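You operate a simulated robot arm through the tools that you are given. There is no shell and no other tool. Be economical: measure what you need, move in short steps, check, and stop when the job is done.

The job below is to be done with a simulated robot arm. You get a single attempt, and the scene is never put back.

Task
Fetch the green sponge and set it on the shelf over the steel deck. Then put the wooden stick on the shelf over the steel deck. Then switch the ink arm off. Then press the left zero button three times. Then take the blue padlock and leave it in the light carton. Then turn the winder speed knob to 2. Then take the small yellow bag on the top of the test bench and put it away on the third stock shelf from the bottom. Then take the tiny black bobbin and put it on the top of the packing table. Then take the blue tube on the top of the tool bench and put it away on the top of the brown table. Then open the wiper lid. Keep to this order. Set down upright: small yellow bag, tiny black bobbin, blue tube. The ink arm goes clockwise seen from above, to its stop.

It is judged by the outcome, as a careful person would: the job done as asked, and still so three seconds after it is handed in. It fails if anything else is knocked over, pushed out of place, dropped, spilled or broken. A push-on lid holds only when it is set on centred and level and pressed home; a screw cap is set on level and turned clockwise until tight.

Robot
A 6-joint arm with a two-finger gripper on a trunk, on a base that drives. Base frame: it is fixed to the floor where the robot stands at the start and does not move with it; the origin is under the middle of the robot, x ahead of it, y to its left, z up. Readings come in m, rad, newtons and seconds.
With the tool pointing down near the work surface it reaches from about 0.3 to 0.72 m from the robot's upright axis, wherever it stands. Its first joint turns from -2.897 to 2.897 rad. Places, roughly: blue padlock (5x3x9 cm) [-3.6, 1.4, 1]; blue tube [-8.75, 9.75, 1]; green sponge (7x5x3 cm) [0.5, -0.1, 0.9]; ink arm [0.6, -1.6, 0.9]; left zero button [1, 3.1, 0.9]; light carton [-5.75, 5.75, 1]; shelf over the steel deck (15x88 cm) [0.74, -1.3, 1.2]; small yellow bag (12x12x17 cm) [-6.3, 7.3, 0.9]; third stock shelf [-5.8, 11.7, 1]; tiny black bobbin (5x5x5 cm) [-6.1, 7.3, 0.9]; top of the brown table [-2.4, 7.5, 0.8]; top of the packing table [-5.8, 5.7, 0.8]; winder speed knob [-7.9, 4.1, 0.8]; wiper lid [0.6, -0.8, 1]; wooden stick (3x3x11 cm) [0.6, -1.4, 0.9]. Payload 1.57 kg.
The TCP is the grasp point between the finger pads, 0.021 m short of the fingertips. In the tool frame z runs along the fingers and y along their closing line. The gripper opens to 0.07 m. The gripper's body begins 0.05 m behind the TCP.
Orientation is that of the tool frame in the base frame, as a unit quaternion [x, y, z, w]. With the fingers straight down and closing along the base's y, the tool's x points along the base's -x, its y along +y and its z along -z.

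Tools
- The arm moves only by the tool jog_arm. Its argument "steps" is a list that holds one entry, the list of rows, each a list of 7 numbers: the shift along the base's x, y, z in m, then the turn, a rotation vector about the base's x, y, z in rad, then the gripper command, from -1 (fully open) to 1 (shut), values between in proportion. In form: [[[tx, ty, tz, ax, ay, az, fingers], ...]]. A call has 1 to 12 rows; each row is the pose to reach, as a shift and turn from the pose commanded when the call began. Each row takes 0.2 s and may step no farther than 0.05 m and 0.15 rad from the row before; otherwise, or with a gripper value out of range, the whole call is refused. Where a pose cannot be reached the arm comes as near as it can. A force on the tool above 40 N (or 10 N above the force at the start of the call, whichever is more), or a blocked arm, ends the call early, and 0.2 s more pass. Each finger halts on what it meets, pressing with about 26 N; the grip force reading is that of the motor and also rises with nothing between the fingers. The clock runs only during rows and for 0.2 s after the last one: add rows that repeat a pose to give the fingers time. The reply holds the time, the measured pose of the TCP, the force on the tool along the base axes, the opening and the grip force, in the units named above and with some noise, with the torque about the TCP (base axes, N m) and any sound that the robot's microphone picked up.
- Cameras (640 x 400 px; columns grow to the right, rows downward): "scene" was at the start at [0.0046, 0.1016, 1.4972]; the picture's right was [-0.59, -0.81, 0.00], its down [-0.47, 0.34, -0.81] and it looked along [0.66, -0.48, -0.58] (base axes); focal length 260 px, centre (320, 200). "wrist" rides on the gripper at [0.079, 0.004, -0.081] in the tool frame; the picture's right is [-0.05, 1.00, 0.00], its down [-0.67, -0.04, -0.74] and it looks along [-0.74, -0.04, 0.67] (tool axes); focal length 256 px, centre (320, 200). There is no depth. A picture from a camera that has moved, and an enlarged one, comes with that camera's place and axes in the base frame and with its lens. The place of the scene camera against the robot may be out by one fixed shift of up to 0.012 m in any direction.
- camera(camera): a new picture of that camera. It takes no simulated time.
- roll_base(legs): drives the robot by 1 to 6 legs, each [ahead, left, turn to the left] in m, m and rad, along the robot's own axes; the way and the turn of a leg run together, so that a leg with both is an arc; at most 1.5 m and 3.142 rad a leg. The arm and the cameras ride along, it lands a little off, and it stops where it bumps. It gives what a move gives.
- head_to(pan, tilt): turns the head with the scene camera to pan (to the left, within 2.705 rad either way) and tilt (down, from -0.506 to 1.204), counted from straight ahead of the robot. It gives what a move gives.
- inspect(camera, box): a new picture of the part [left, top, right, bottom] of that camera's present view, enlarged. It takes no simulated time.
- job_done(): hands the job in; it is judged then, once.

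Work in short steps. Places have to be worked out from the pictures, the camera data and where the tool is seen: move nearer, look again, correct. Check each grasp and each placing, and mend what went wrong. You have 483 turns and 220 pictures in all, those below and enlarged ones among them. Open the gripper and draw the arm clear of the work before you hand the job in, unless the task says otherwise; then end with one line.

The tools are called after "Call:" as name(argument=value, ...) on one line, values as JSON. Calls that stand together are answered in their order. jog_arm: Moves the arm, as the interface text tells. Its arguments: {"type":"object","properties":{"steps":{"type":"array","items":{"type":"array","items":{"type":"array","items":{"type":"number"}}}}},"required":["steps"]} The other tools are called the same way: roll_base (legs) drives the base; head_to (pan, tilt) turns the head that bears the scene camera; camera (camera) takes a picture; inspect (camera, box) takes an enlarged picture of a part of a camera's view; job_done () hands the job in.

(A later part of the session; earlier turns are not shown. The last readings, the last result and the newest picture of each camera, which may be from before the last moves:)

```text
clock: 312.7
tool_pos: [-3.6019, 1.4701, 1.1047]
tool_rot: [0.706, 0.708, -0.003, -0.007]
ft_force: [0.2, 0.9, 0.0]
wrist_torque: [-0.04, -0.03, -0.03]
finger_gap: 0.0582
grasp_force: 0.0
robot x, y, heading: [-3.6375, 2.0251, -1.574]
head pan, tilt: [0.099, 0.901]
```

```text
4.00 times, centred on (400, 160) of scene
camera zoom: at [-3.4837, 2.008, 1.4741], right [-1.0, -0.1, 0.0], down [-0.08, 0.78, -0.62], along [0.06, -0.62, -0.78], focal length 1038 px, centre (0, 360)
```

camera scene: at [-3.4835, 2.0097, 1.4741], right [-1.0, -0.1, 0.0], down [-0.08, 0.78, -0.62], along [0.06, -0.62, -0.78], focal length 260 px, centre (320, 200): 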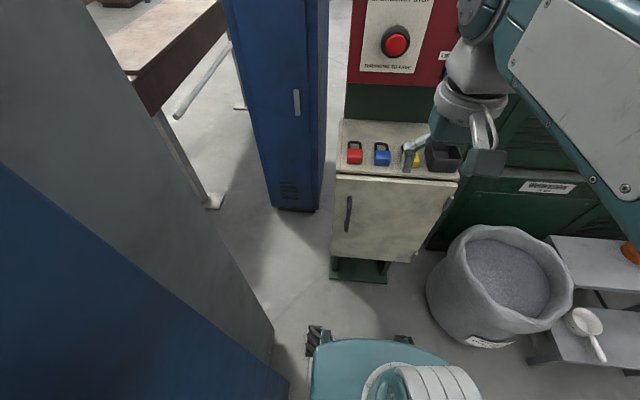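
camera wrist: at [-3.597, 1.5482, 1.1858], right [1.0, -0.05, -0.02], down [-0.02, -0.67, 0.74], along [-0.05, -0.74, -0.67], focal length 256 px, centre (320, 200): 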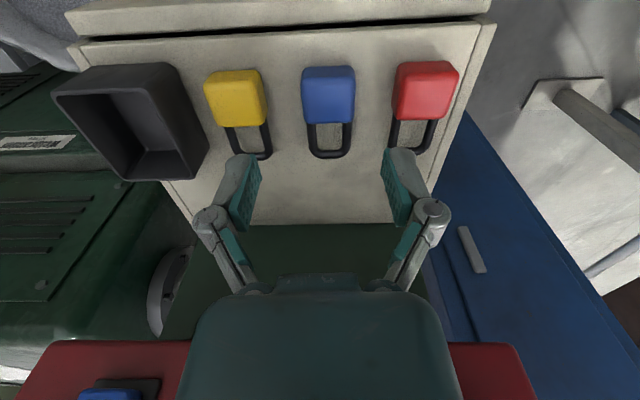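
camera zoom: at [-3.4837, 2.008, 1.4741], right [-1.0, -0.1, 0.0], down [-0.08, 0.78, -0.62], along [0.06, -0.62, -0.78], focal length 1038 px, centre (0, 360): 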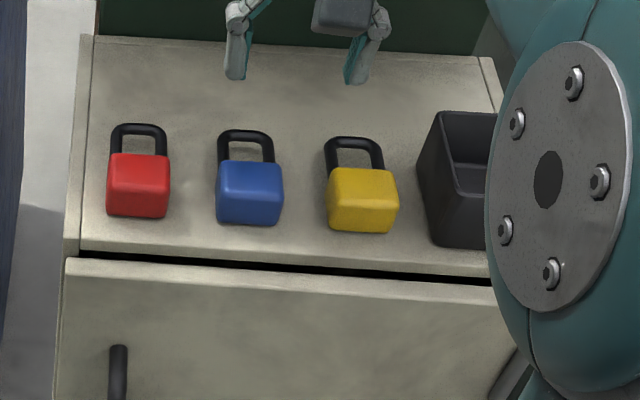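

Slight correction: the body centre is at about [-3.600, 1.459]. I'll descend and grip it.

Call:
jog_arm(steps=[[[0.002, -0.01, -0.03, 0, 0, 0, -0.66], [0.002, -0.01, -0.07, 0, 0, 0, -0.66], [0.002, -0.01, -0.103, 0, 0, 0, -0.66], [0.002, -0.01, -0.103, 0, 0, 0, 0.2], [0.002, -0.01, -0.103, 0, 0, 0, 1], [0.002, -0.01, -0.103, 0, 0, 0, 1], [0.002, -0.01, -0.103, 0, 0, 0, 1]]])

Call:
jog_arm(steps=[[[0, 0, 0.03, 0, 0, 0, 1], [0, 0, 0.07, 0, 0, 0, 1], [0, 0.0, 0.11, 0, 0, 0, 1], [0, 0.03, 0.15, 0, 0, 0, 1], [0, 0.07, 0.18, 0, 0, 0, 1], [-0.01, 0.11, 0.2, 0, 0, 0, 1], [-0.01, 0.15, 0.22, 0, 0, 0, 1], [-0.01, 0.2, 0.22, 0, 0, 0, 1], [-0.01, 0.24, 0.22, 0, 0, 0, 1], [-0.01, 0.28, 0.22, 0, 0, 0, 1]]])

Call:
camera(camera="wrist")

```text
clock: 314.3
tool_pos: [-3.5993, 1.4587, 1.0018]
tool_rot: [0.706, 0.708, -0.004, -0.007]
ft_force: [0.0, 1.1, 4.5]
wrist_torque: [0.06, 0.1, -0.03]
finger_gap: 0.0439
grasp_force: 25.9
robot x, y, heading: [-3.6425, 2.0259, -1.571]
head pan, tilt: [0.099, 0.901]
```

```text
clock: 316.5
tool_pos: [-3.6084, 1.7401, 1.2201]
tool_rot: [0.706, 0.708, -0.004, -0.006]
ft_force: [0.6, -0.3, -1.8]
wrist_torque: [0.0, -0.02, -0.02]
finger_gap: 0.0438
grasp_force: 26.5
robot x, y, heading: [-3.6357, 2.0281, -1.572]
head pan, tilt: [0.099, 0.901]
```

```text
118 pictures are left
camera wrist: at [-3.6036, 1.8185, 1.302], right [1.0, -0.05, -0.02], down [-0.02, -0.67, 0.74], along [-0.05, -0.74, -0.67], focal length 256 px, centre (320, 200)
```

wrist: 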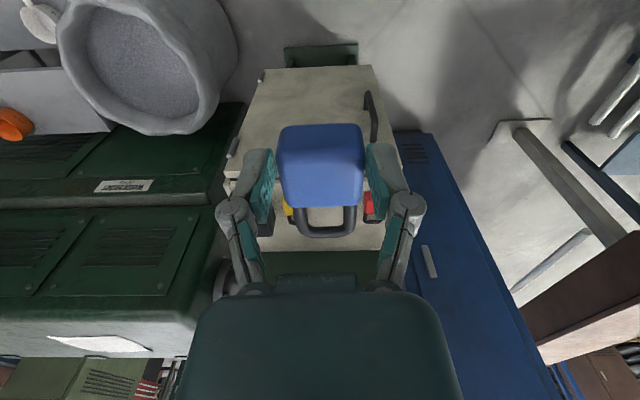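

The padlock is held. Next comes the light carton on the packing table, so I'll back out, turn north and look for the route.

Call:
roll_base(legs=[[-0.75, 0, 0], [0, 0, 3.14]])

Call:
head_to(pan=0.2, tilt=0.5)

Call:
camera(camera="scene")

```text
clock: 328.0
tool_pos: [-3.6759, 3.0638, 1.2214]
tool_rot: [0.715, -0.699, 0.007, -0.003]
ft_force: [-0.9, -0.3, -2.3]
wrist_torque: [-0.03, -0.03, -0.02]
finger_gap: 0.0433
grasp_force: 25.8
robot x, y, heading: [-3.6372, 2.7818, 1.59]
head pan, tilt: [0.099, 0.901]
```

```text
clock: 328.9
tool_pos: [-3.676, 3.0641, 1.2203]
tool_rot: [0.716, -0.698, 0.008, -0.003]
ft_force: [-0.3, 0.8, -0.9]
wrist_torque: [-0.04, 0.0, -0.06]
finger_gap: 0.0436
grasp_force: 26.3
robot x, y, heading: [-3.6398, 2.7742, 1.592]
head pan, tilt: [0.201, 0.499]
```

```text
117 pictures are left
camera scene: at [-3.82, 2.8049, 1.5079], right [0.98, 0.22, 0.0], down [0.11, -0.47, -0.88], along [-0.19, 0.86, -0.48], focal length 260 px, centre (320, 200)
```

scene: 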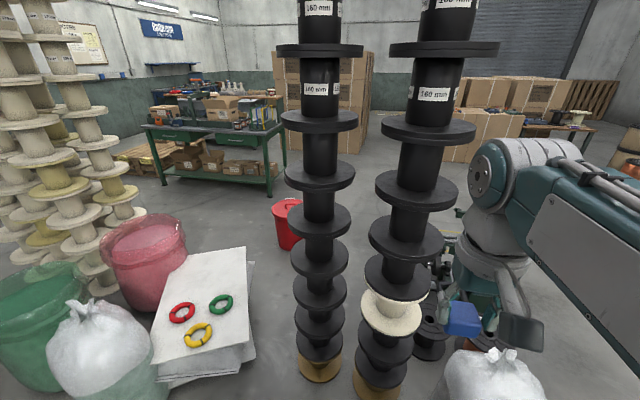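

The direct gaps here are too narrow, so I'll return by the proven route: east to x ≈ -2.42, north to y ≈ 5, and back west past the table corner.

Call:
roll_base(legs=[[0, -1.22, -0.02], [1.15, 0, 0], [1.12, 0, 0], [0.38, 0.9, 0], [0.02, 0.94, 0]])

Call:
head_to(pan=1.2, tilt=0.6)

Call:
camera(camera="scene")

```text
clock: 355.1
tool_pos: [-4.2928, 5.7431, 1.2216]
tool_rot: [-0.706, 0.708, -0.007, 0.004]
ft_force: [0.2, 0.5, -0.7]
wrist_torque: [0.01, 0.02, 0.0]
finger_gap: 0.0436
grasp_force: 26.0
robot x, y, heading: [-4.2668, 5.4583, 1.564]
head pan, tilt: [0.201, 0.499]
```

```text
clock: 356.3
tool_pos: [-4.2951, 5.7419, 1.2204]
tool_rot: [-0.706, 0.708, -0.008, 0.003]
ft_force: [0.1, 0.7, -1.7]
wrist_torque: [-0.05, -0.03, -0.03]
finger_gap: 0.0437
grasp_force: 25.9
robot x, y, heading: [-4.2653, 5.4566, 1.561]
head pan, tilt: [1.201, 0.6]
```

```text
116 pictures are left
camera scene: at [-4.51, 5.4305, 1.4989], right [0.37, 0.93, 0.0], down [0.53, -0.21, -0.82], along [-0.77, 0.3, -0.57], focal length 260 px, centre (320, 200)
```

scene: 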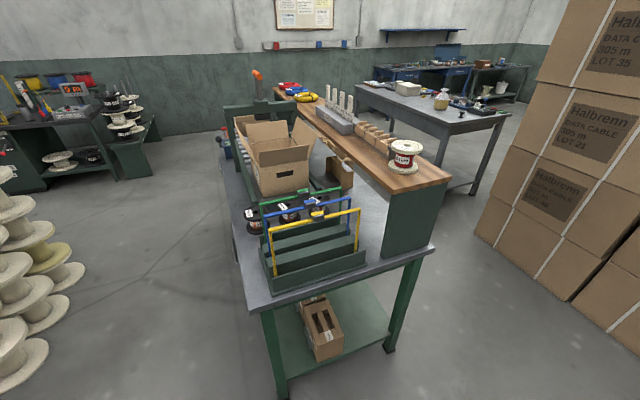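

The open carton sits on the packing table. I'll go through the diagonal gap backwards, as before, and stop south of the table.

Call:
roll_base(legs=[[0, 0, -0.964], [-1.3, 0, 0], [0, 0, 0.97], [0, 0.42, 0]])

Call:
head_to(pan=-0.1, tilt=0.6)

Call:
camera(camera="scene")

Call:
camera(camera="wrist")

```text
clock: 370.0
tool_pos: [-5.7883, 4.9938, 1.2209]
tool_rot: [0.711, -0.703, 0.007, -0.002]
ft_force: [-0.2, -0.3, -1.4]
wrist_torque: [-0.05, 0.0, -0.02]
finger_gap: 0.0435
grasp_force: 26.1
robot x, y, heading: [-5.7586, 4.708, 1.579]
head pan, tilt: [1.201, 0.6]
```

```text
clock: 371.5
tool_pos: [-5.7925, 4.9936, 1.2196]
tool_rot: [0.711, -0.703, 0.007, -0.004]
ft_force: [0.2, 0.4, -1.0]
wrist_torque: [-0.03, 0.0, 0.0]
finger_gap: 0.0437
grasp_force: 26.3
robot x, y, heading: [-5.7547, 4.7065, 1.578]
head pan, tilt: [-0.099, 0.6]
```

```text
115 pictures are left
camera scene: at [-5.9113, 4.7351, 1.499], right [1.0, -0.09, 0.0], down [-0.05, -0.56, -0.82], along [0.07, 0.82, -0.57], focal length 260 px, centre (320, 200)
```

scene: 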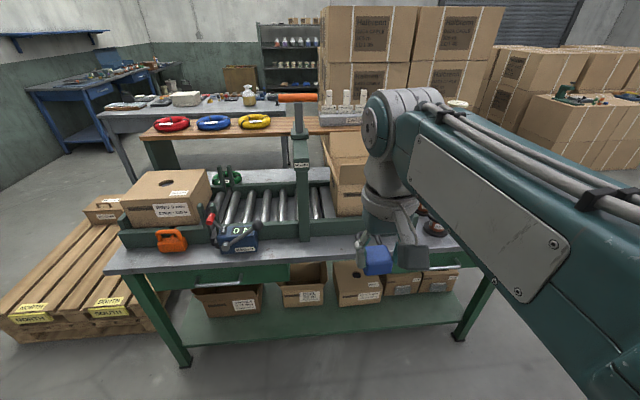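

```text
114 pictures are left
camera wrist: at [-5.7974, 4.9139, 1.3022], right [-1.0, 0.04, -0.02], down [0.02, 0.67, 0.74], along [0.04, 0.74, -0.67], focal length 256 px, centre (320, 200)
```

wrist: 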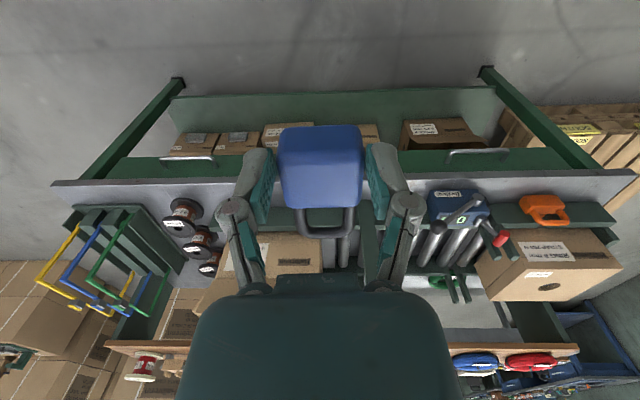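

Call:
inspect(camera="scene", box=[100, 80, 420, 280])

Call:
jog_arm(steps=[[[0, 0, 0.05, 0, 0, 0, 1], [0, 0, 0.1, 0, 0, 0, 1], [0, 0, 0.15, 0, 0, 0, 1], [0, 0, 0.15, 0, 0, 0, 1]]])

Call:
camera(camera="wrist")

Call:
camera(camera="scene")

```text
2.00 times, centred on (260, 180) of scene
camera zoom: at [-5.9113, 4.7351, 1.499], right [1.0, -0.09, 0.0], down [-0.05, -0.56, -0.82], along [0.07, 0.82, -0.57], focal length 519 px, centre (440, 240)
```

zoom: 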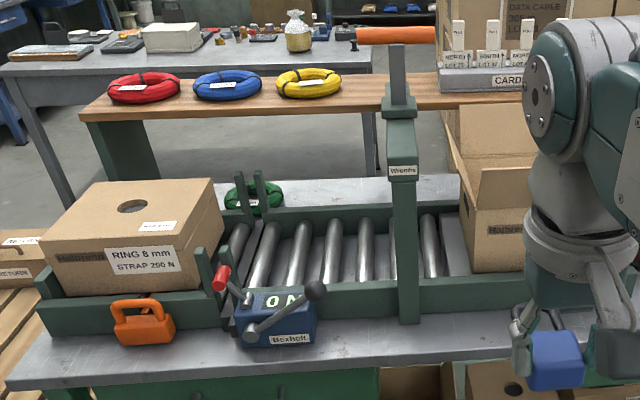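

```text
clock: 372.5
tool_pos: [-5.7925, 4.9947, 1.3655]
tool_rot: [0.711, -0.703, 0.007, -0.005]
ft_force: [0.2, 0.5, -0.8]
wrist_torque: [-0.01, 0.01, -0.02]
finger_gap: 0.0432
grasp_force: 26.0
out of reach, approached as far as the arm can: row 3, 4
robot x, y, heading: [-5.7592, 4.7087, 1.578]
head pan, tilt: [-0.099, 0.6]
```

```text
112 pictures are left
camera wrist: at [-5.798, 4.9151, 1.4466], right [-1.0, 0.04, -0.02], down [0.02, 0.67, 0.74], along [0.04, 0.74, -0.67], focal length 256 px, centre (320, 200)
```

wrist: 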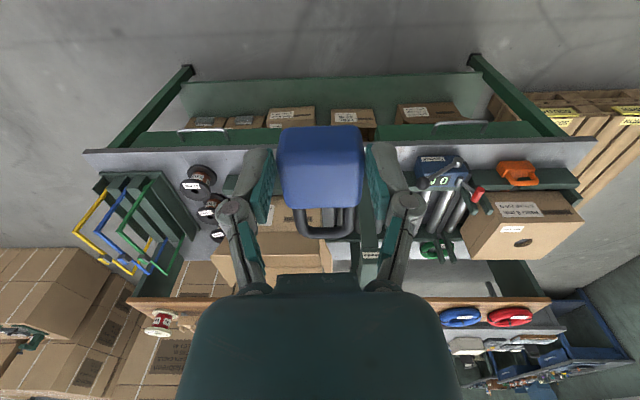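

```text
111 pictures are left
camera scene: at [-5.912, 4.7352, 1.4989], right [1.0, -0.09, 0.0], down [-0.05, -0.56, -0.82], along [0.08, 0.82, -0.57], focal length 260 px, centre (320, 200)
```

scene: 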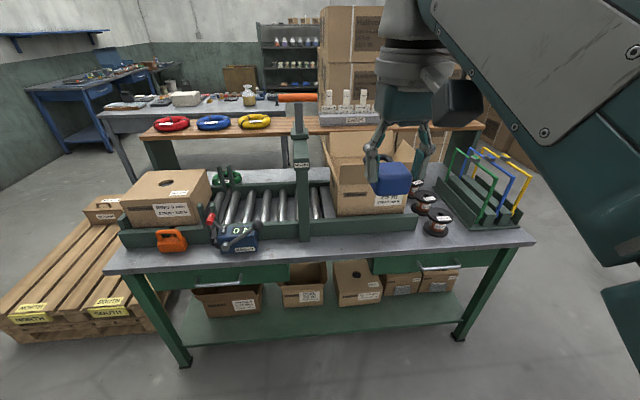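

The open carton is right of the strapping frame, with its front near y 5.58 and x from -5.76 to -5.45. I'll move the base to face it, closer to the table.

Call:
roll_base(legs=[[0, -0.16, -0.008], [0.3, 0, 0]])

Call:
camera(camera="wrist")

Call:
camera(camera="scene")

```text
clock: 375.6
tool_pos: [-5.629, 5.2979, 1.367]
tool_rot: [0.708, -0.706, 0.006, -0.004]
ft_force: [0.4, 0.0, -1.3]
wrist_torque: [-0.03, 0.0, 0.04]
finger_gap: 0.0436
grasp_force: 26.3
robot x, y, heading: [-5.5994, 5.011, 1.571]
head pan, tilt: [-0.099, 0.6]
```

```text
110 pictures are left
camera wrist: at [-5.6339, 5.2184, 1.4464], right [-1.0, 0.05, -0.01], down [0.02, 0.67, 0.74], along [0.05, 0.74, -0.67], focal length 256 px, centre (320, 200)
```

wrist: 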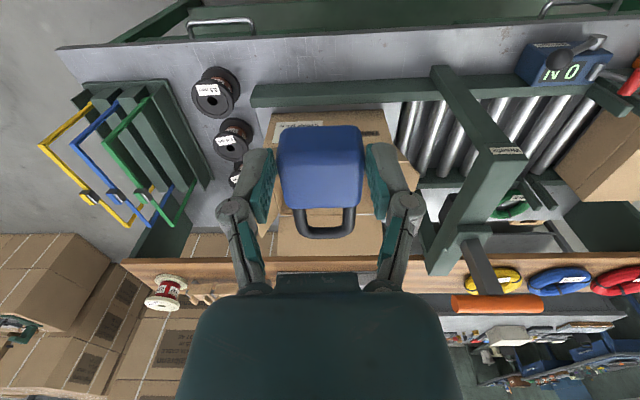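

```text
109 pictures are left
camera scene: at [-5.7501, 5.0395, 1.4991], right [1.0, -0.1, 0.0], down [-0.06, -0.56, -0.82], along [0.08, 0.82, -0.57], focal length 260 px, centre (320, 200)
```

scene: 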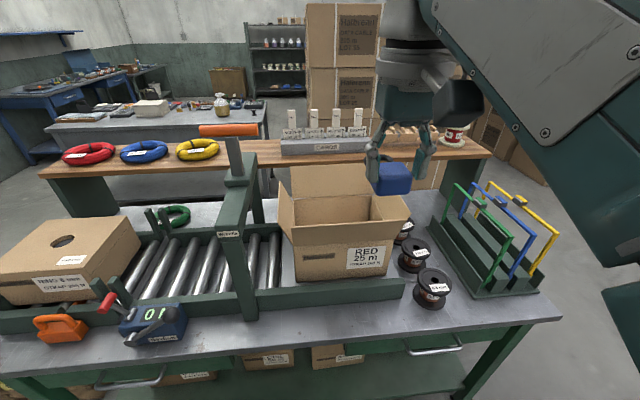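

Call:
inspect(camera="scene", box=[270, 150, 430, 300])

Call:
inspect(camera="wrist", box=[230, 70, 430, 270])

```text
2.67 times, centred on (350, 225) of scene
camera zoom: at [-5.7501, 5.0395, 1.4991], right [1.0, -0.1, 0.0], down [-0.06, -0.56, -0.82], along [0.08, 0.82, -0.57], focal length 692 px, centre (240, 133)
```

zoom: 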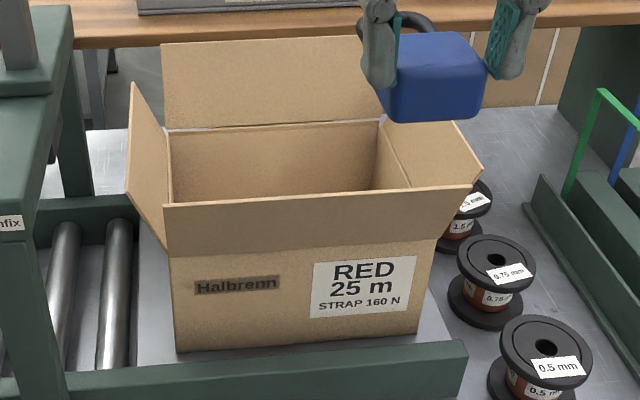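

```text
2.00 times, centred on (330, 170) of wrist
camera zoom: at [-5.6339, 5.2184, 1.4464], right [-1.0, 0.05, -0.01], down [0.02, 0.67, 0.74], along [0.05, 0.74, -0.67], focal length 512 px, centre (300, 260)
```

zoom: 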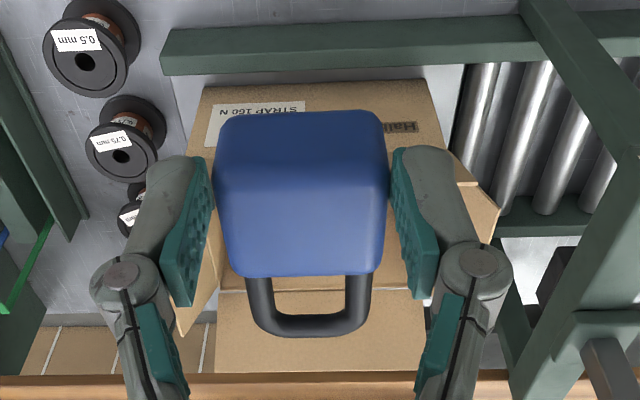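

The carton opening spans x -5.76 to -5.48 and y 5.57 to 5.79, with the rim at z ≈ 0.985 and flaps leaning out. I'll drive 6 cm closer and move the padlock over it, at height.

Call:
roll_base(legs=[[0.06, 0, 0]])

Call:
jog_arm(steps=[[[0.0, 0.04, -0.01, 0, 0, 0, 1], [0.0, 0.08, -0.02, 0, 0, 0, 1], [0.005, 0.12, -0.03, 0, 0, 0, 1], [0.005, 0.16, -0.05, 0, 0, 0, 1], [0.005, 0.2, -0.07, 0, 0, 0, 1], [0.005, 0.24, -0.09, 0, 0, 0, 1], [0.005, 0.28, -0.11, 0, 0, 0, 1], [0.005, 0.32, -0.14, 0, 0, 0, 1], [0.005, 0.345, -0.16, 0, 0, 0, 1], [0.005, 0.345, -0.16, 0, 0, 0, 1]]])

Call:
camera(camera="wrist")

Call:
camera(camera="scene")

```text
clock: 376.5
tool_pos: [-5.6286, 5.3567, 1.3665]
tool_rot: [0.708, -0.706, 0.006, -0.004]
ft_force: [0.3, 0.7, -1.2]
wrist_torque: [-0.08, -0.01, 0.02]
finger_gap: 0.0436
grasp_force: 26.2
robot x, y, heading: [-5.5962, 5.073, 1.573]
head pan, tilt: [-0.099, 0.6]
```

```text
clock: 378.7
tool_pos: [-5.6243, 5.7013, 1.2065]
tool_rot: [0.708, -0.706, 0.005, -0.004]
ft_force: [-0.6, 0.3, -1.8]
wrist_torque: [-0.02, -0.01, -0.02]
finger_gap: 0.0436
grasp_force: 26.0
robot x, y, heading: [-5.5979, 5.0685, 1.573]
head pan, tilt: [-0.099, 0.6]
```

```text
106 pictures are left
camera wrist: at [-5.629, 5.6222, 1.2869], right [-1.0, 0.05, -0.01], down [0.02, 0.67, 0.74], along [0.05, 0.74, -0.67], focal length 256 px, centre (320, 200)
```

wrist: 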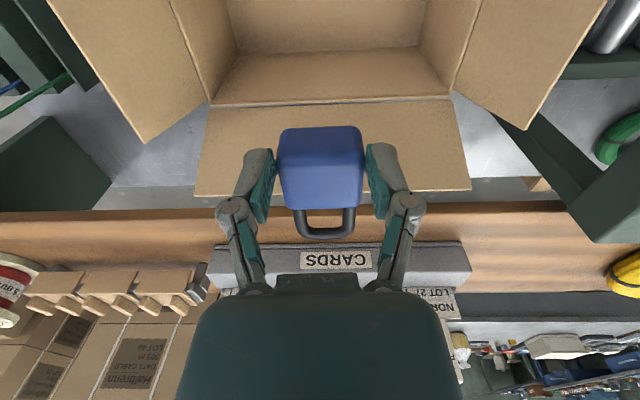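

```text
105 pictures are left
camera scene: at [-5.7513, 5.1008, 1.4989], right [0.99, -0.1, 0.0], down [-0.06, -0.56, -0.82], along [0.08, 0.82, -0.57], focal length 260 px, centre (320, 200)
```

scene: 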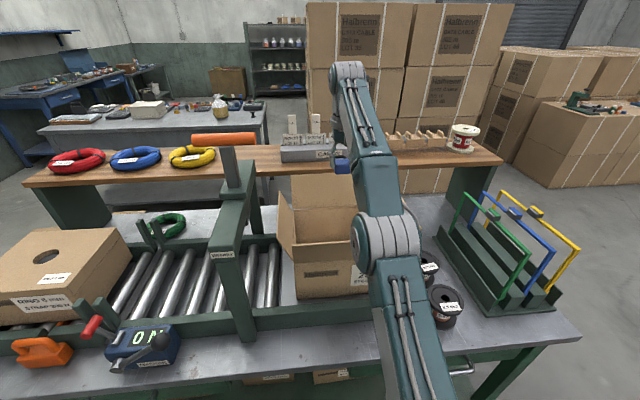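

The carton is empty and the padlock is centred over it. I'll lower part way and watch that the arm stays clear of the front flap.

Call:
jog_arm(steps=[[[0, 0, -0.04, 0, 0, 0, 1], [0, 0, -0.08, 0, 0, 0, 1], [0, 0, -0.12, 0, 0, 0, 1], [0, 0, -0.16, 0, 0, 0, 1]]])

Call:
camera(camera="scene")

Call:
camera(camera="wrist")

```text
clock: 379.7
tool_pos: [-5.625, 5.7031, 1.0453]
tool_rot: [0.708, -0.706, 0.006, -0.005]
ft_force: [0.4, -2.0, 1.6]
wrist_torque: [0.08, 0.0, -0.01]
finger_gap: 0.0437
grasp_force: 25.9
robot x, y, heading: [-5.6007, 5.0691, 1.571]
head pan, tilt: [-0.099, 0.6]
```

```text
104 pictures are left
camera scene: at [-5.7513, 5.1001, 1.4989], right [0.99, -0.1, 0.0], down [-0.06, -0.56, -0.82], along [0.08, 0.82, -0.57], focal length 260 px, centre (320, 200)
```

scene: 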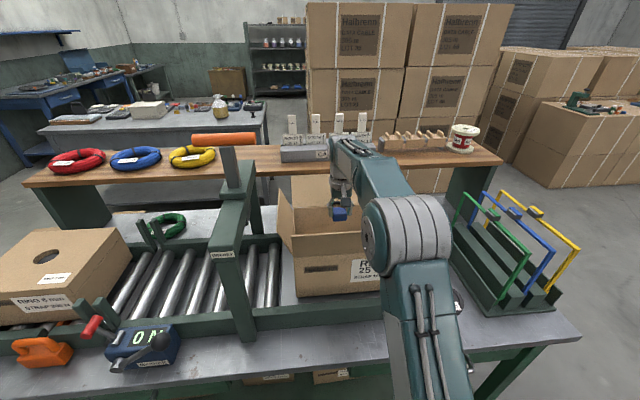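

```text
103 pictures are left
camera wrist: at [-5.6297, 5.6221, 1.1257], right [-1.0, 0.05, -0.01], down [0.02, 0.67, 0.74], along [0.05, 0.74, -0.67], focal length 256 px, centre (320, 200)
```

wrist: 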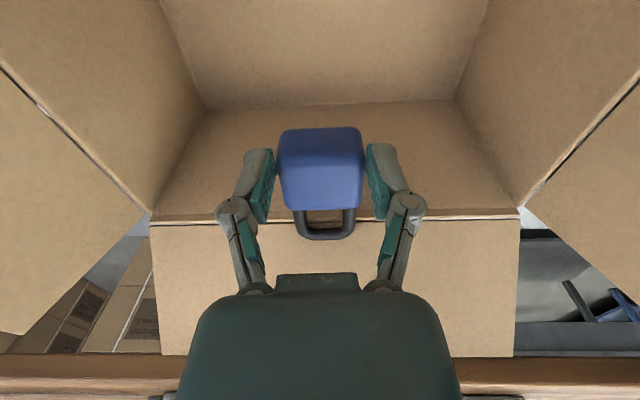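

The elbow rises clear as the hand goes down. I'll shift 1 cm away from the back wall and lower towards the carton floor (z ≈ 0.83).

Call:
jog_arm(steps=[[[0, -0.012, 0, 0, 0, 0, 1], [0, -0.012, -0.04, 0, 0, 0, 1], [0, -0.012, -0.08, 0, 0, 0, 1], [0, -0.012, -0.12, 0, 0, 0, 1], [0, -0.012, -0.155, 0, 0, 0, 1], [0, -0.012, -0.17, 0, 0, 0, 1]]])

```text
clock: 381.1
tool_pos: [-5.6241, 5.6912, 0.879]
tool_rot: [0.708, -0.706, 0.003, -0.007]
ft_force: [-0.5, 0.8, 27.0]
wrist_torque: [0.08, 0.52, -0.07]
finger_gap: 0.0429
grasp_force: 26.1
robot x, y, heading: [-5.5996, 5.0682, 1.571]
head pan, tilt: [-0.099, 0.6]
```

Contact with the floor. I'll ease up 2 mm, open partly, and lift out.

Call:
jog_arm(steps=[[[0, 0, 0.003, 0, 0, 0, 1], [0, 0, 0.003, 0, 0, 0, 0], [0, 0, 0.003, 0, 0, 0, -0.9], [0, 0, 0.003, 0, 0, 0, -0.9], [0, 0, 0.04, 0, 0, 0, -0.9], [0, 0, 0.08, 0, 0, 0, -0.9], [0, 0, 0.12, 0, 0, 0, -0.9], [0, 0, 0.16, 0, 0, 0, -0.9], [0, 0, 0.2, 0, 0, 0, -0.9], [0, 0, 0.24, 0, 0, 0, -0.9], [0, 0, 0.28, 0, 0, 0, -0.9], [0, 0, 0.32, 0, 0, 0, -0.9]]])

Call:
camera(camera="wrist")

```text
clock: 383.7
tool_pos: [-5.6244, 5.6918, 1.1948]
tool_rot: [0.709, -0.706, 0.006, -0.003]
ft_force: [0.3, -0.2, 0.1]
wrist_torque: [0.01, -0.01, 0.02]
finger_gap: 0.0665
grasp_force: 0.1
robot x, y, heading: [-5.5958, 5.0675, 1.571]
head pan, tilt: [-0.099, 0.6]
```

```text
102 pictures are left
camera wrist: at [-5.6304, 5.6124, 1.2768], right [-1.0, 0.05, -0.01], down [0.02, 0.67, 0.74], along [0.05, 0.74, -0.67], focal length 256 px, centre (320, 200)
```

wrist: 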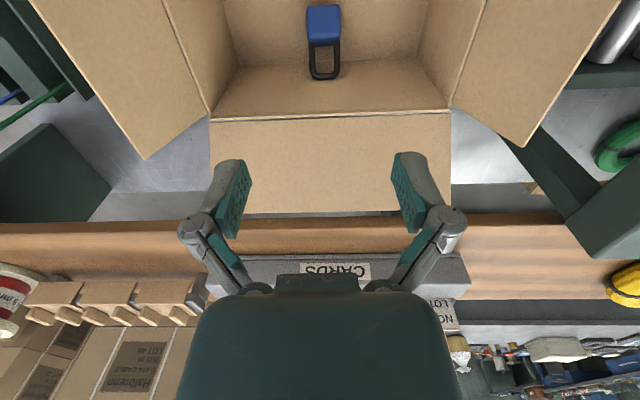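

The padlock is in the carton. I'll raise and fold the arm back, then drive west to the winder.

Call:
jog_arm(steps=[[[0, -0.03, 0.04, 0, 0, 0, -1], [0, -0.06, 0.07, 0, 0, 0, -1], [0, -0.1, 0.1, 0, 0, 0, -1], [0, -0.145, 0.11, 0, 0, 0, -1], [0, -0.19, 0.11, 0, 0, 0, -1], [0, -0.235, 0.1, 0, 0, 0, -1], [0, -0.28, 0.09, 0, 0, 0, -1], [0.02, -0.325, 0.08, 0, 0, 0, -1]]])

Call:
roll_base(legs=[[-0.22, 0, 0], [0, 1.2, 0], [-0.4, 0.4, 0], [0, 0, 1.571]])

Call:
head_to(pan=0, tilt=0.5)

Call:
camera(camera="scene")

```text
refused: row 8 steps farther than a row can; nothing moved
```

```text
clock: 397.8
tool_pos: [-7.8175, 4.4225, 1.1954]
tool_rot: [1.0, 0.002, 0.001, -0.007]
ft_force: [-0.3, -0.7, -0.2]
wrist_torque: [0.0, -0.03, 0.05]
finger_gap: 0.0666
grasp_force: 0.1
robot x, y, heading: [-7.1948, 4.4494, -3.142]
head pan, tilt: [-0.099, 0.6]
```

```text
clock: 398.4
tool_pos: [-7.8165, 4.425, 1.1957]
tool_rot: [1.0, 0.003, 0.001, -0.007]
ft_force: [0.7, 0.2, -0.5]
wrist_torque: [0.0, -0.01, 0.02]
finger_gap: 0.0665
grasp_force: 0.1
robot x, y, heading: [-7.1928, 4.45, -3.144]
head pan, tilt: [0.0, 0.499]
```

```text
101 pictures are left
camera scene: at [-7.2355, 4.2968, 1.5079], right [0.0, 1.0, 0.0], down [0.48, 0.0, -0.88], along [-0.88, 0.0, -0.48], focal length 260 px, centre (320, 200)
```

scene: 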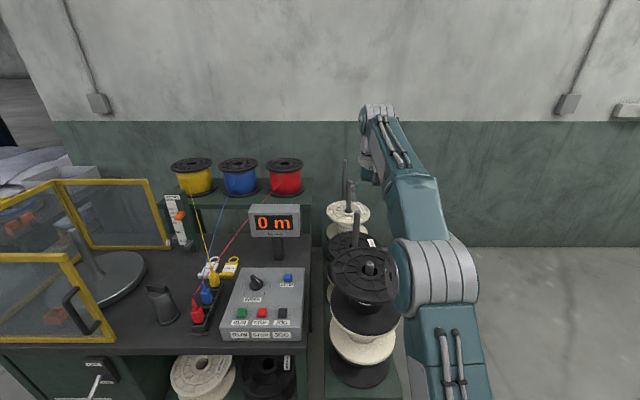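

The fold-back was refused, so the base drove with the arm still extended, and it may have swept past the strapping frame. I'll look back at the packing table to check that nothing was disturbed.

Call:
head_to(pan=-2.4, tilt=0.4)

Call:
camera(camera="scene")

```text
clock: 400.6
tool_pos: [-7.8167, 4.4241, 1.1965]
tool_rot: [1.0, 0.003, 0.001, -0.007]
ft_force: [-0.1, -0.3, 0.0]
wrist_torque: [0.0, -0.01, 0.01]
finger_gap: 0.0666
grasp_force: 0.1
robot x, y, heading: [-7.1918, 4.4515, -3.143]
head pan, tilt: [-2.4, 0.4]
```

```text
100 pictures are left
camera scene: at [-7.0763, 4.3597, 1.5174], right [0.68, -0.74, 0.0], down [-0.28, -0.26, -0.92], along [0.68, 0.62, -0.39], focal length 260 px, centre (320, 200)
```

scene: 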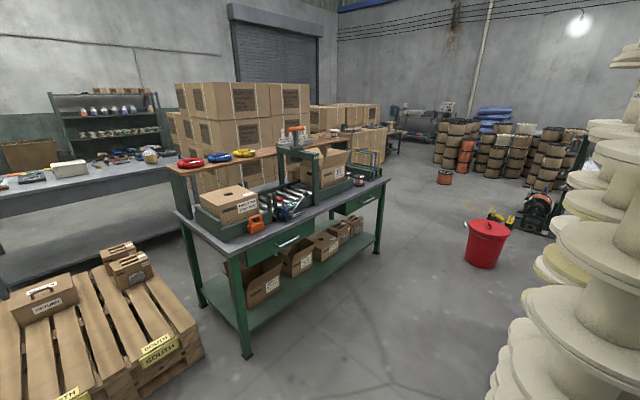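

Call:
inspect(camera="scene", box=[160, 110, 400, 260])

```text
2.67 times, centred on (280, 185) of scene
camera zoom: at [-7.0763, 4.3597, 1.5174], right [0.68, -0.74, 0.0], down [-0.28, -0.26, -0.92], along [0.68, 0.62, -0.39], focal length 692 px, centre (427, 240)
```

zoom: 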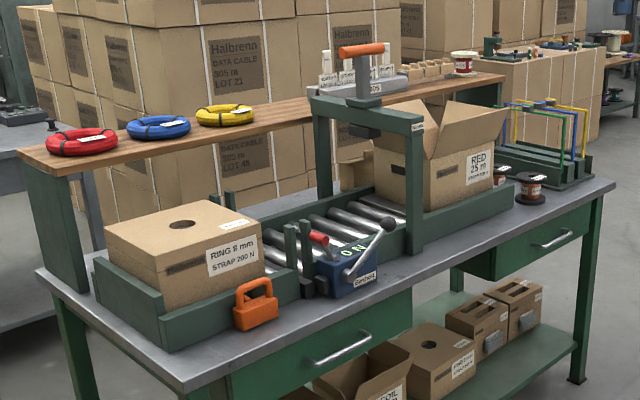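

The table is undisturbed. Back to the winder: I'll zoom in on its control panel.

Call:
head_to(pan=0.0, tilt=0.7)

Call:
inspect(camera="scene", box=[210, 170, 330, 290])

Call:
camera(camera="wrist")

```text
clock: 402.8
tool_pos: [-7.817, 4.4236, 1.1956]
tool_rot: [1.0, 0.002, 0.0, -0.007]
ft_force: [-1.1, -0.3, 0.1]
wrist_torque: [0.01, -0.02, 0.0]
finger_gap: 0.0667
grasp_force: 0.0
robot x, y, heading: [-7.1937, 4.4534, -3.139]
head pan, tilt: [0.0, 0.7]
```

```text
3.33 times, centred on (270, 230) of scene
camera zoom: at [-7.2294, 4.2968, 1.4903], right [0.0, 1.0, 0.0], down [0.65, 0.0, -0.76], along [-0.76, 0.0, -0.65], focal length 865 px, centre (487, 100)
```

zoom: 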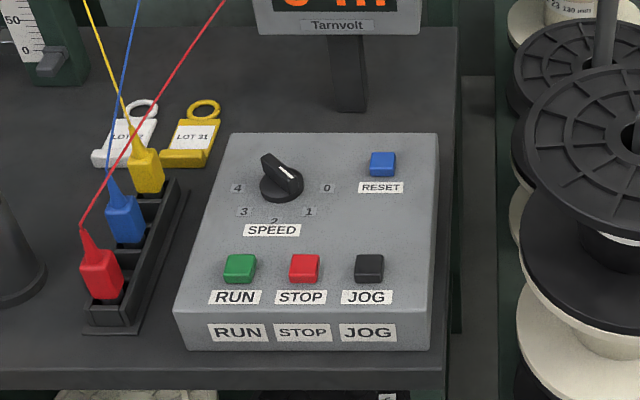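

```text
97 pictures are left
camera wrist: at [-7.7382, 4.4186, 1.2771], right [-0.05, -1.0, -0.01], down [-0.67, 0.02, 0.74], along [-0.74, 0.05, -0.67], focal length 256 px, centre (320, 200)
```

wrist: 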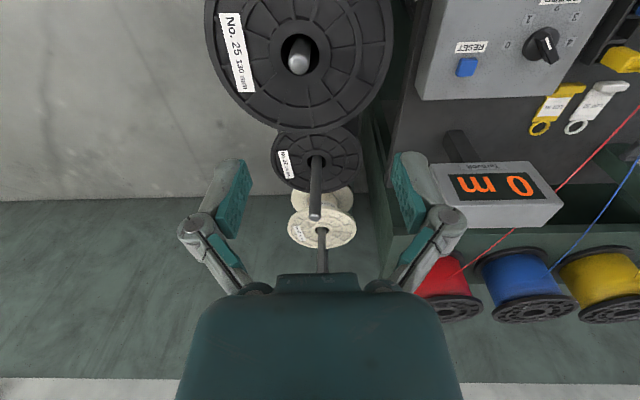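

Call:
inspect(camera="scene", box=[240, 190, 300, 230])

Call:
inspect(camera="wrist", box=[480, 0, 620, 90])

```text
10.00 times, centred on (270, 210) of scene
camera zoom: at [-7.2294, 4.2968, 1.4903], right [0.0, 1.0, 0.0], down [0.65, 0.0, -0.76], along [-0.76, 0.0, -0.65], focal length 2595 px, centre (820, 100)
```

zoom: 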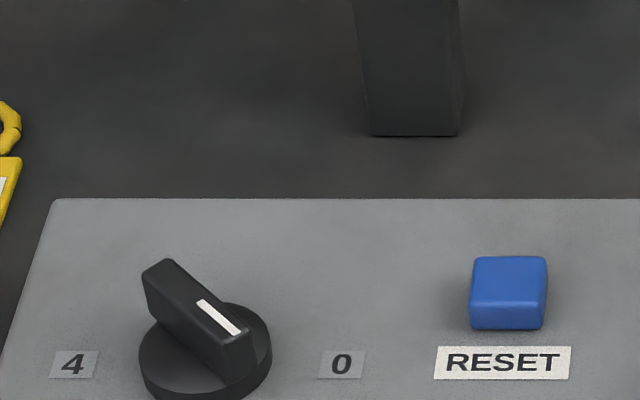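

```text
4.44 times, centred on (550, 45) of wrist
camera zoom: at [-7.7382, 4.4186, 1.2771], right [-0.05, -1.0, -0.01], down [-0.67, 0.02, 0.74], along [-0.74, 0.05, -0.67], focal length 1138 px, centre (-702, 889)
```

zoom: 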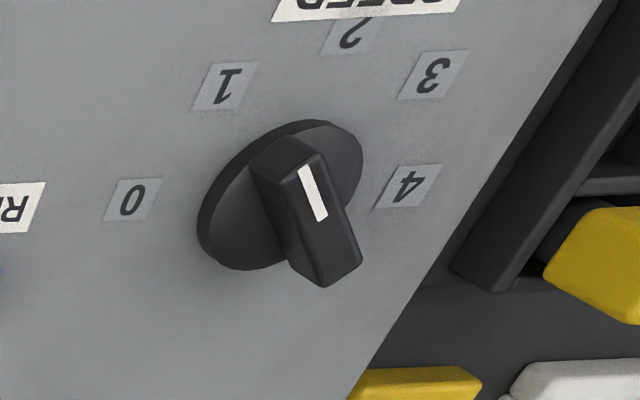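

The knob is at 1, pointing 45° between +y and +x, and its bar top is at [-7.896, 4.071, 0.82]. Position 2 points straight towards the robot, so it needs 45° clockwise. I'll fold the arm, then move the base opposite the knob.

Call:
jog_arm(steps=[[[0.03, 0, 0.02, 0, 0, 0, -1], [0.07, 0, 0.03, 0, 0, 0, -1], [0.11, 0, 0.04, 0, 0, 0, -1], [0.15, 0, 0.05, 0, 0, 0, -1], [0.19, 0, 0.05, 0, 0, 0, -1], [0.23, 0, 0.05, 0, 0, 0, -1], [0.27, 0, 0.05, 0, 0, 0, -1], [0.3, 0, 0.05, 0, 0, 0, -1], [0.3, 0, 0.05, 0, 0, 0, -1]]])

Call:
roll_base(legs=[[0, 0.36, 0], [0.1, 0, 0]])

Call:
camera(camera="wrist")

Call:
camera(camera="scene")

```text
clock: 404.8
tool_pos: [-7.515, 4.4247, 1.2469]
tool_rot: [1.0, 0.002, 0.0, -0.007]
ft_force: [0.6, -0.4, 1.0]
wrist_torque: [-0.05, -0.01, 0.0]
finger_gap: 0.0701
grasp_force: 0.1
robot x, y, heading: [-7.1954, 4.4523, -3.139]
head pan, tilt: [0.0, 0.7]
```

```text
clock: 407.9
tool_pos: [-7.6137, 4.0687, 1.246]
tool_rot: [1.0, 0.002, -0.001, -0.007]
ft_force: [-0.7, 0.0, 0.6]
wrist_torque: [-0.02, -0.05, 0.01]
finger_gap: 0.0702
grasp_force: 0.0
robot x, y, heading: [-7.2952, 4.0939, -3.138]
head pan, tilt: [0.0, 0.7]
```

```text
94 pictures are left
camera wrist: at [-7.5351, 4.0619, 1.3273], right [-0.05, -1.0, -0.01], down [-0.67, 0.02, 0.74], along [-0.74, 0.04, -0.67], focal length 256 px, centre (320, 200)
```

wrist: 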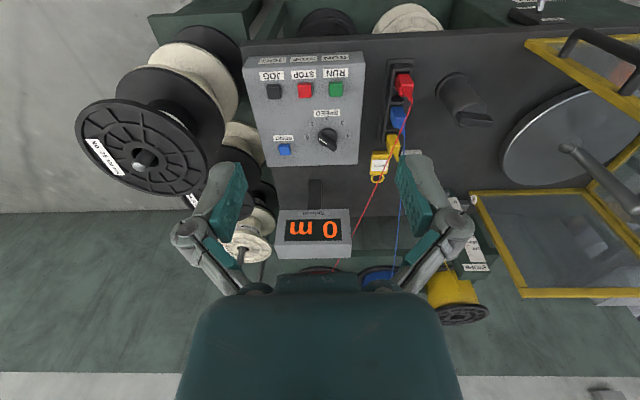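

```text
93 pictures are left
camera scene: at [-7.3254, 3.9405, 1.4905], right [0.0, 1.0, 0.0], down [0.64, 0.0, -0.76], along [-0.76, 0.0, -0.64], focal length 260 px, centre (320, 200)
```

scene: 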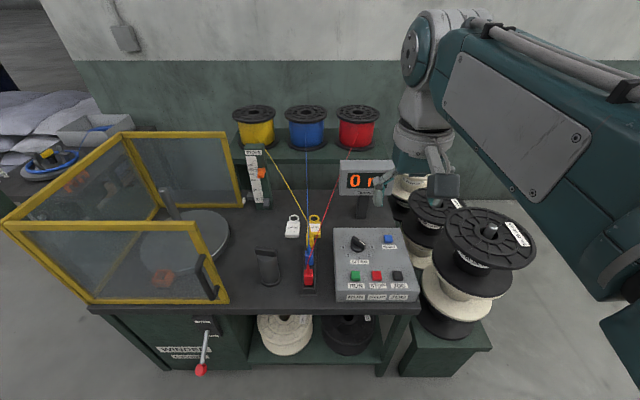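

The base is placed well. I'll move over the knob while turning the tool 45°, with the fingers partly open, stopping above it.

Call:
jog_arm(steps=[[[-0.04, 0, -0.0, 0, 0, 0.1, -0.2], [-0.08, 0, -0.02, 0, 0, 0.2, 0.0], [-0.12, 0, -0.04, 0, 0, 0.3, 0.1], [-0.155, 0, -0.07, 0, 0, 0.4, 0.1], [-0.19, 0, -0.1, 0, 0, 0.5, 0.1], [-0.225, 0, -0.13, 0, 0, 0.6, 0.1], [-0.26, 0, -0.16, 0, 0, 0.7, 0.1], [-0.276, 0, -0.2, 0, 0, 0.785, 0.1], [-0.276, 0, -0.24, 0, 0, 0.785, 0.1], [-0.276, 0, -0.28, 0, 0, 0.785, 0.1], [-0.276, 0, -0.3, 0, 0, 0.785, 0.1], [-0.276, 0, -0.3, 0, 0, 0.785, 0.1]]])

Call:
camera(camera="wrist")

Call:
inspect(camera="scene", box=[290, 170, 450, 310])

```text
clock: 410.5
tool_pos: [-7.8899, 4.065, 0.9461]
tool_rot: [0.923, 0.385, -0.001, -0.007]
ft_force: [-0.1, -0.1, 0.1]
wrist_torque: [0.01, -0.02, -0.02]
finger_gap: 0.0314
grasp_force: 0.0
robot x, y, heading: [-7.2936, 4.0931, -3.136]
head pan, tilt: [0.0, 0.7]
```

```text
92 pictures are left
camera wrist: at [-7.8306, 4.1172, 1.0276], right [0.67, -0.74, -0.01], down [-0.49, -0.46, 0.74], along [-0.56, -0.49, -0.67], focal length 256 px, centre (320, 200)
```

wrist: 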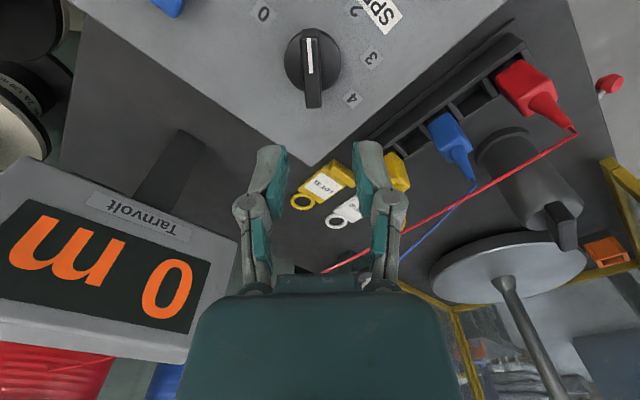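

```text
2.86 times, centred on (370, 240) of scene
camera zoom: at [-7.327, 3.9382, 1.4903], right [0.0, 1.0, 0.0], down [0.65, 0.0, -0.76], along [-0.76, 0.0, -0.65], focal length 742 px, centre (177, 86)
```

zoom: 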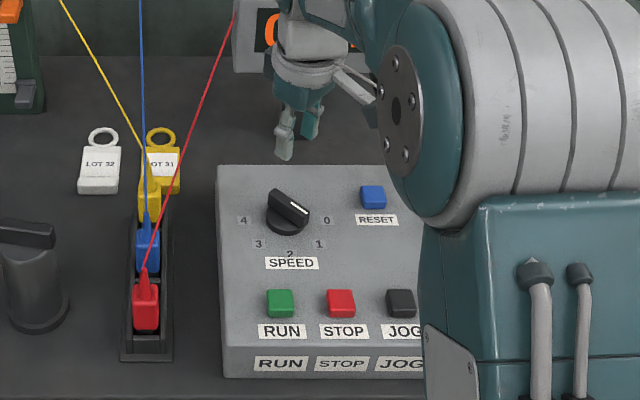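

The fingers straddle the bar direction and the knob is nearly centred. I'll correct by a few millimetres and descend.

Call:
jog_arm(steps=[[[-0.003, 0.0075, -0.04, 0, 0, 0, 0.1], [-0.003, 0.0075, -0.08, 0, 0, 0, 0.1], [-0.003, 0.0075, -0.11, 0, 0, 0, 0.1], [-0.003, 0.0075, -0.12, 0, 0, 0, 0.1]]])

Call:
camera(camera="wrist")

```text
clock: 411.5
tool_pos: [-7.8931, 4.0726, 0.8257]
tool_rot: [0.923, 0.386, -0.002, -0.007]
ft_force: [-0.4, -0.1, 0.2]
wrist_torque: [0.01, 0.01, -0.01]
finger_gap: 0.0315
grasp_force: 0.0
robot x, y, heading: [-7.2881, 4.0942, -3.136]
head pan, tilt: [0.0, 0.7]
```

```text
90 pictures are left
camera wrist: at [-7.8343, 4.1248, 0.9066], right [0.67, -0.74, -0.01], down [-0.49, -0.46, 0.74], along [-0.56, -0.49, -0.67], focal length 256 px, centre (320, 200)
```

wrist: 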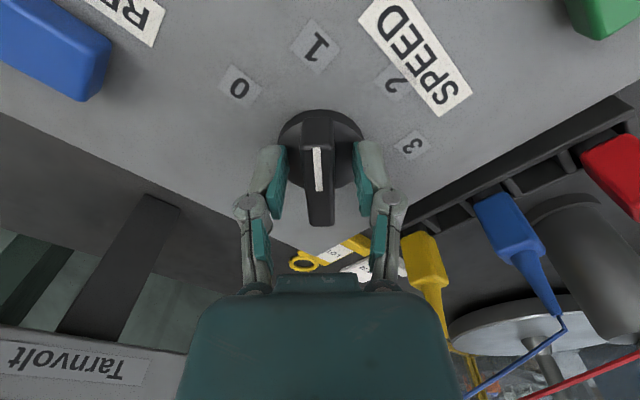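

The bar is between the fingers and points at 1. I'll grip and turn 45° clockwise.

Call:
jog_arm(steps=[[[0, 0, -0.003, 0, 0, 0, 0.6], [0, 0, -0.003, 0, 0, 0, 1], [0, 0, -0.003, 0, 0, 0, 1], [0, 0, -0.003, 0, 0, -0.13, 1], [0, 0, -0.003, 0, 0, -0.26, 1], [0, 0, -0.003, 0, 0, -0.39, 1], [0, 0, -0.003, 0, 0, -0.52, 1], [0, 0, -0.003, 0, 0, -0.65, 1], [0, 0, -0.003, 0, 0, -0.785, 1], [0, 0, -0.003, 0, 0, -0.785, 1]]])

Call:
camera(camera="wrist")

```text
clock: 413.1
tool_pos: [-7.8924, 4.0711, 0.8248]
tool_rot: [0.987, 0.162, 0.0, -0.005]
ft_force: [11.6, -9.8, 14.7]
wrist_torque: [-0.14, -0.43, 0.1]
finger_gap: 0.0141
grasp_force: 31.9
robot x, y, heading: [-7.2909, 4.0919, -3.138]
head pan, tilt: [0.0, 0.7]
stopped in row 7: the force on the tool passed its limit at 41 N (the readings are from after the stop); the commanded pose is now the measured one
```

```text
89 pictures are left
camera wrist: at [-7.8158, 4.0899, 0.9058], right [0.27, -0.96, -0.01], down [-0.64, -0.19, 0.74], along [-0.72, -0.19, -0.67], focal length 256 px, centre (320, 200)
```

wrist: 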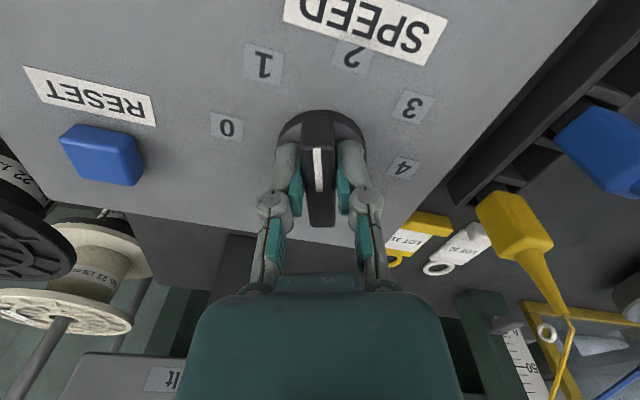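

It turned about 26° before side and down forces stopped it. I'll relax the position slightly and continue the remaining 0.325 rad.

Call:
jog_arm(steps=[[[0.002, -0.002, 0.003, 0, 0, 0, 1], [0.002, -0.002, 0.003, 0, 0, -0.08, 1], [0.002, -0.002, 0.003, 0, 0, -0.16, 1], [0.002, -0.002, 0.003, 0, 0, -0.24, 1], [0.002, -0.002, 0.003, 0, 0, -0.325, 1], [0.002, -0.002, 0.003, 0, 0, -0.325, 1]]])

Call:
camera(camera="wrist")

```text
clock: 414.4
tool_pos: [-7.891, 4.0685, 0.8269]
tool_rot: [1.0, -0.001, 0.001, -0.006]
ft_force: [-8.6, -16.9, -26.2]
wrist_torque: [-0.28, 0.13, 0.11]
finger_gap: 0.0139
grasp_force: 31.8
robot x, y, heading: [-7.2973, 4.0949, -3.138]
head pan, tilt: [0.0, 0.7]
```

```text
88 pictures are left
camera wrist: at [-7.8125, 4.0619, 0.9071], right [-0.05, -1.0, -0.01], down [-0.67, 0.03, 0.74], along [-0.74, 0.05, -0.67], focal length 256 px, centre (320, 200)
```

wrist: 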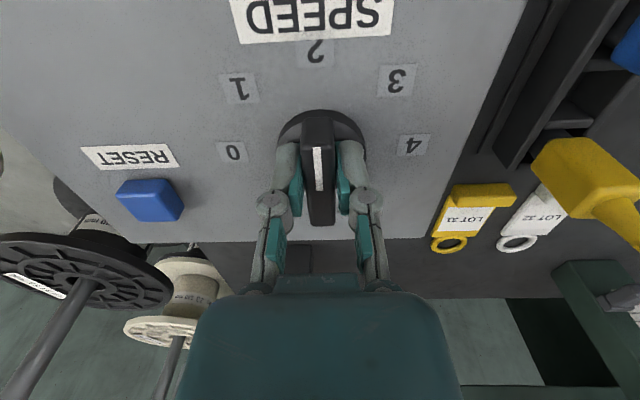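

The pointer is at 2. I'll relax the load, open and lift off.

Call:
jog_arm(steps=[[[-0.001, 0.001, -0.002, 0, 0, 0, 1], [-0.001, 0.001, -0.002, 0, 0, 0, 0.3], [-0.001, 0.001, -0.002, 0, 0, 0, 0.1], [-0.001, 0.001, -0.002, 0, 0, 0, 0.1], [-0.001, 0.001, 0.02, 0, 0, 0, 0.1], [-0.001, 0.001, 0.06, 0, 0, 0, 0.1], [-0.001, 0.001, 0.1, 0, 0, 0, 0.1]]])

Call:
camera(camera="wrist")

Call:
inspect(camera="scene", box=[330, 225, 390, 275])

```text
clock: 416.1
tool_pos: [-7.8925, 4.0702, 0.927]
tool_rot: [1.0, -0.001, 0.0, -0.006]
ft_force: [-0.8, 1.1, 0.6]
wrist_torque: [-0.02, 0.02, 0.01]
finger_gap: 0.0315
grasp_force: 0.0
robot x, y, heading: [-7.2927, 4.0924, -3.142]
head pan, tilt: [0.0, 0.7]
```

```text
87 pictures are left
camera wrist: at [-7.8132, 4.0644, 1.0075], right [-0.05, -1.0, -0.01], down [-0.67, 0.03, 0.74], along [-0.74, 0.05, -0.67], focal length 256 px, centre (320, 200)
```

wrist: 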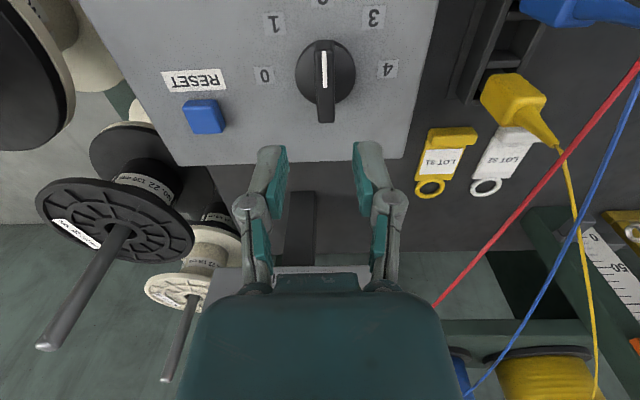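

```text
8.00 times, centred on (360, 250) of scene
camera zoom: at [-7.3268, 3.938, 1.4903], right [0.0, 1.0, 0.0], down [0.65, 0.0, -0.76], along [-0.76, 0.0, -0.65], focal length 2076 px, centre (0, -200)
```

zoom: 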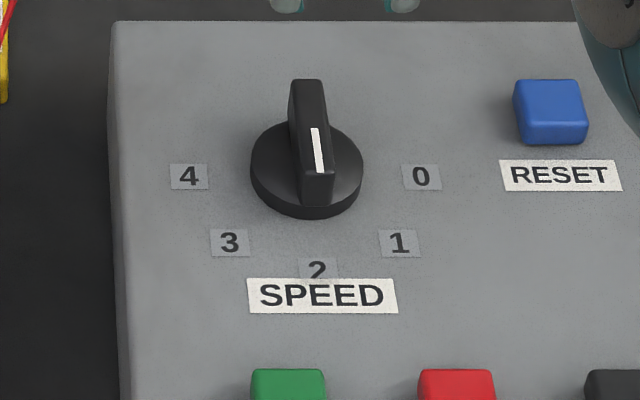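

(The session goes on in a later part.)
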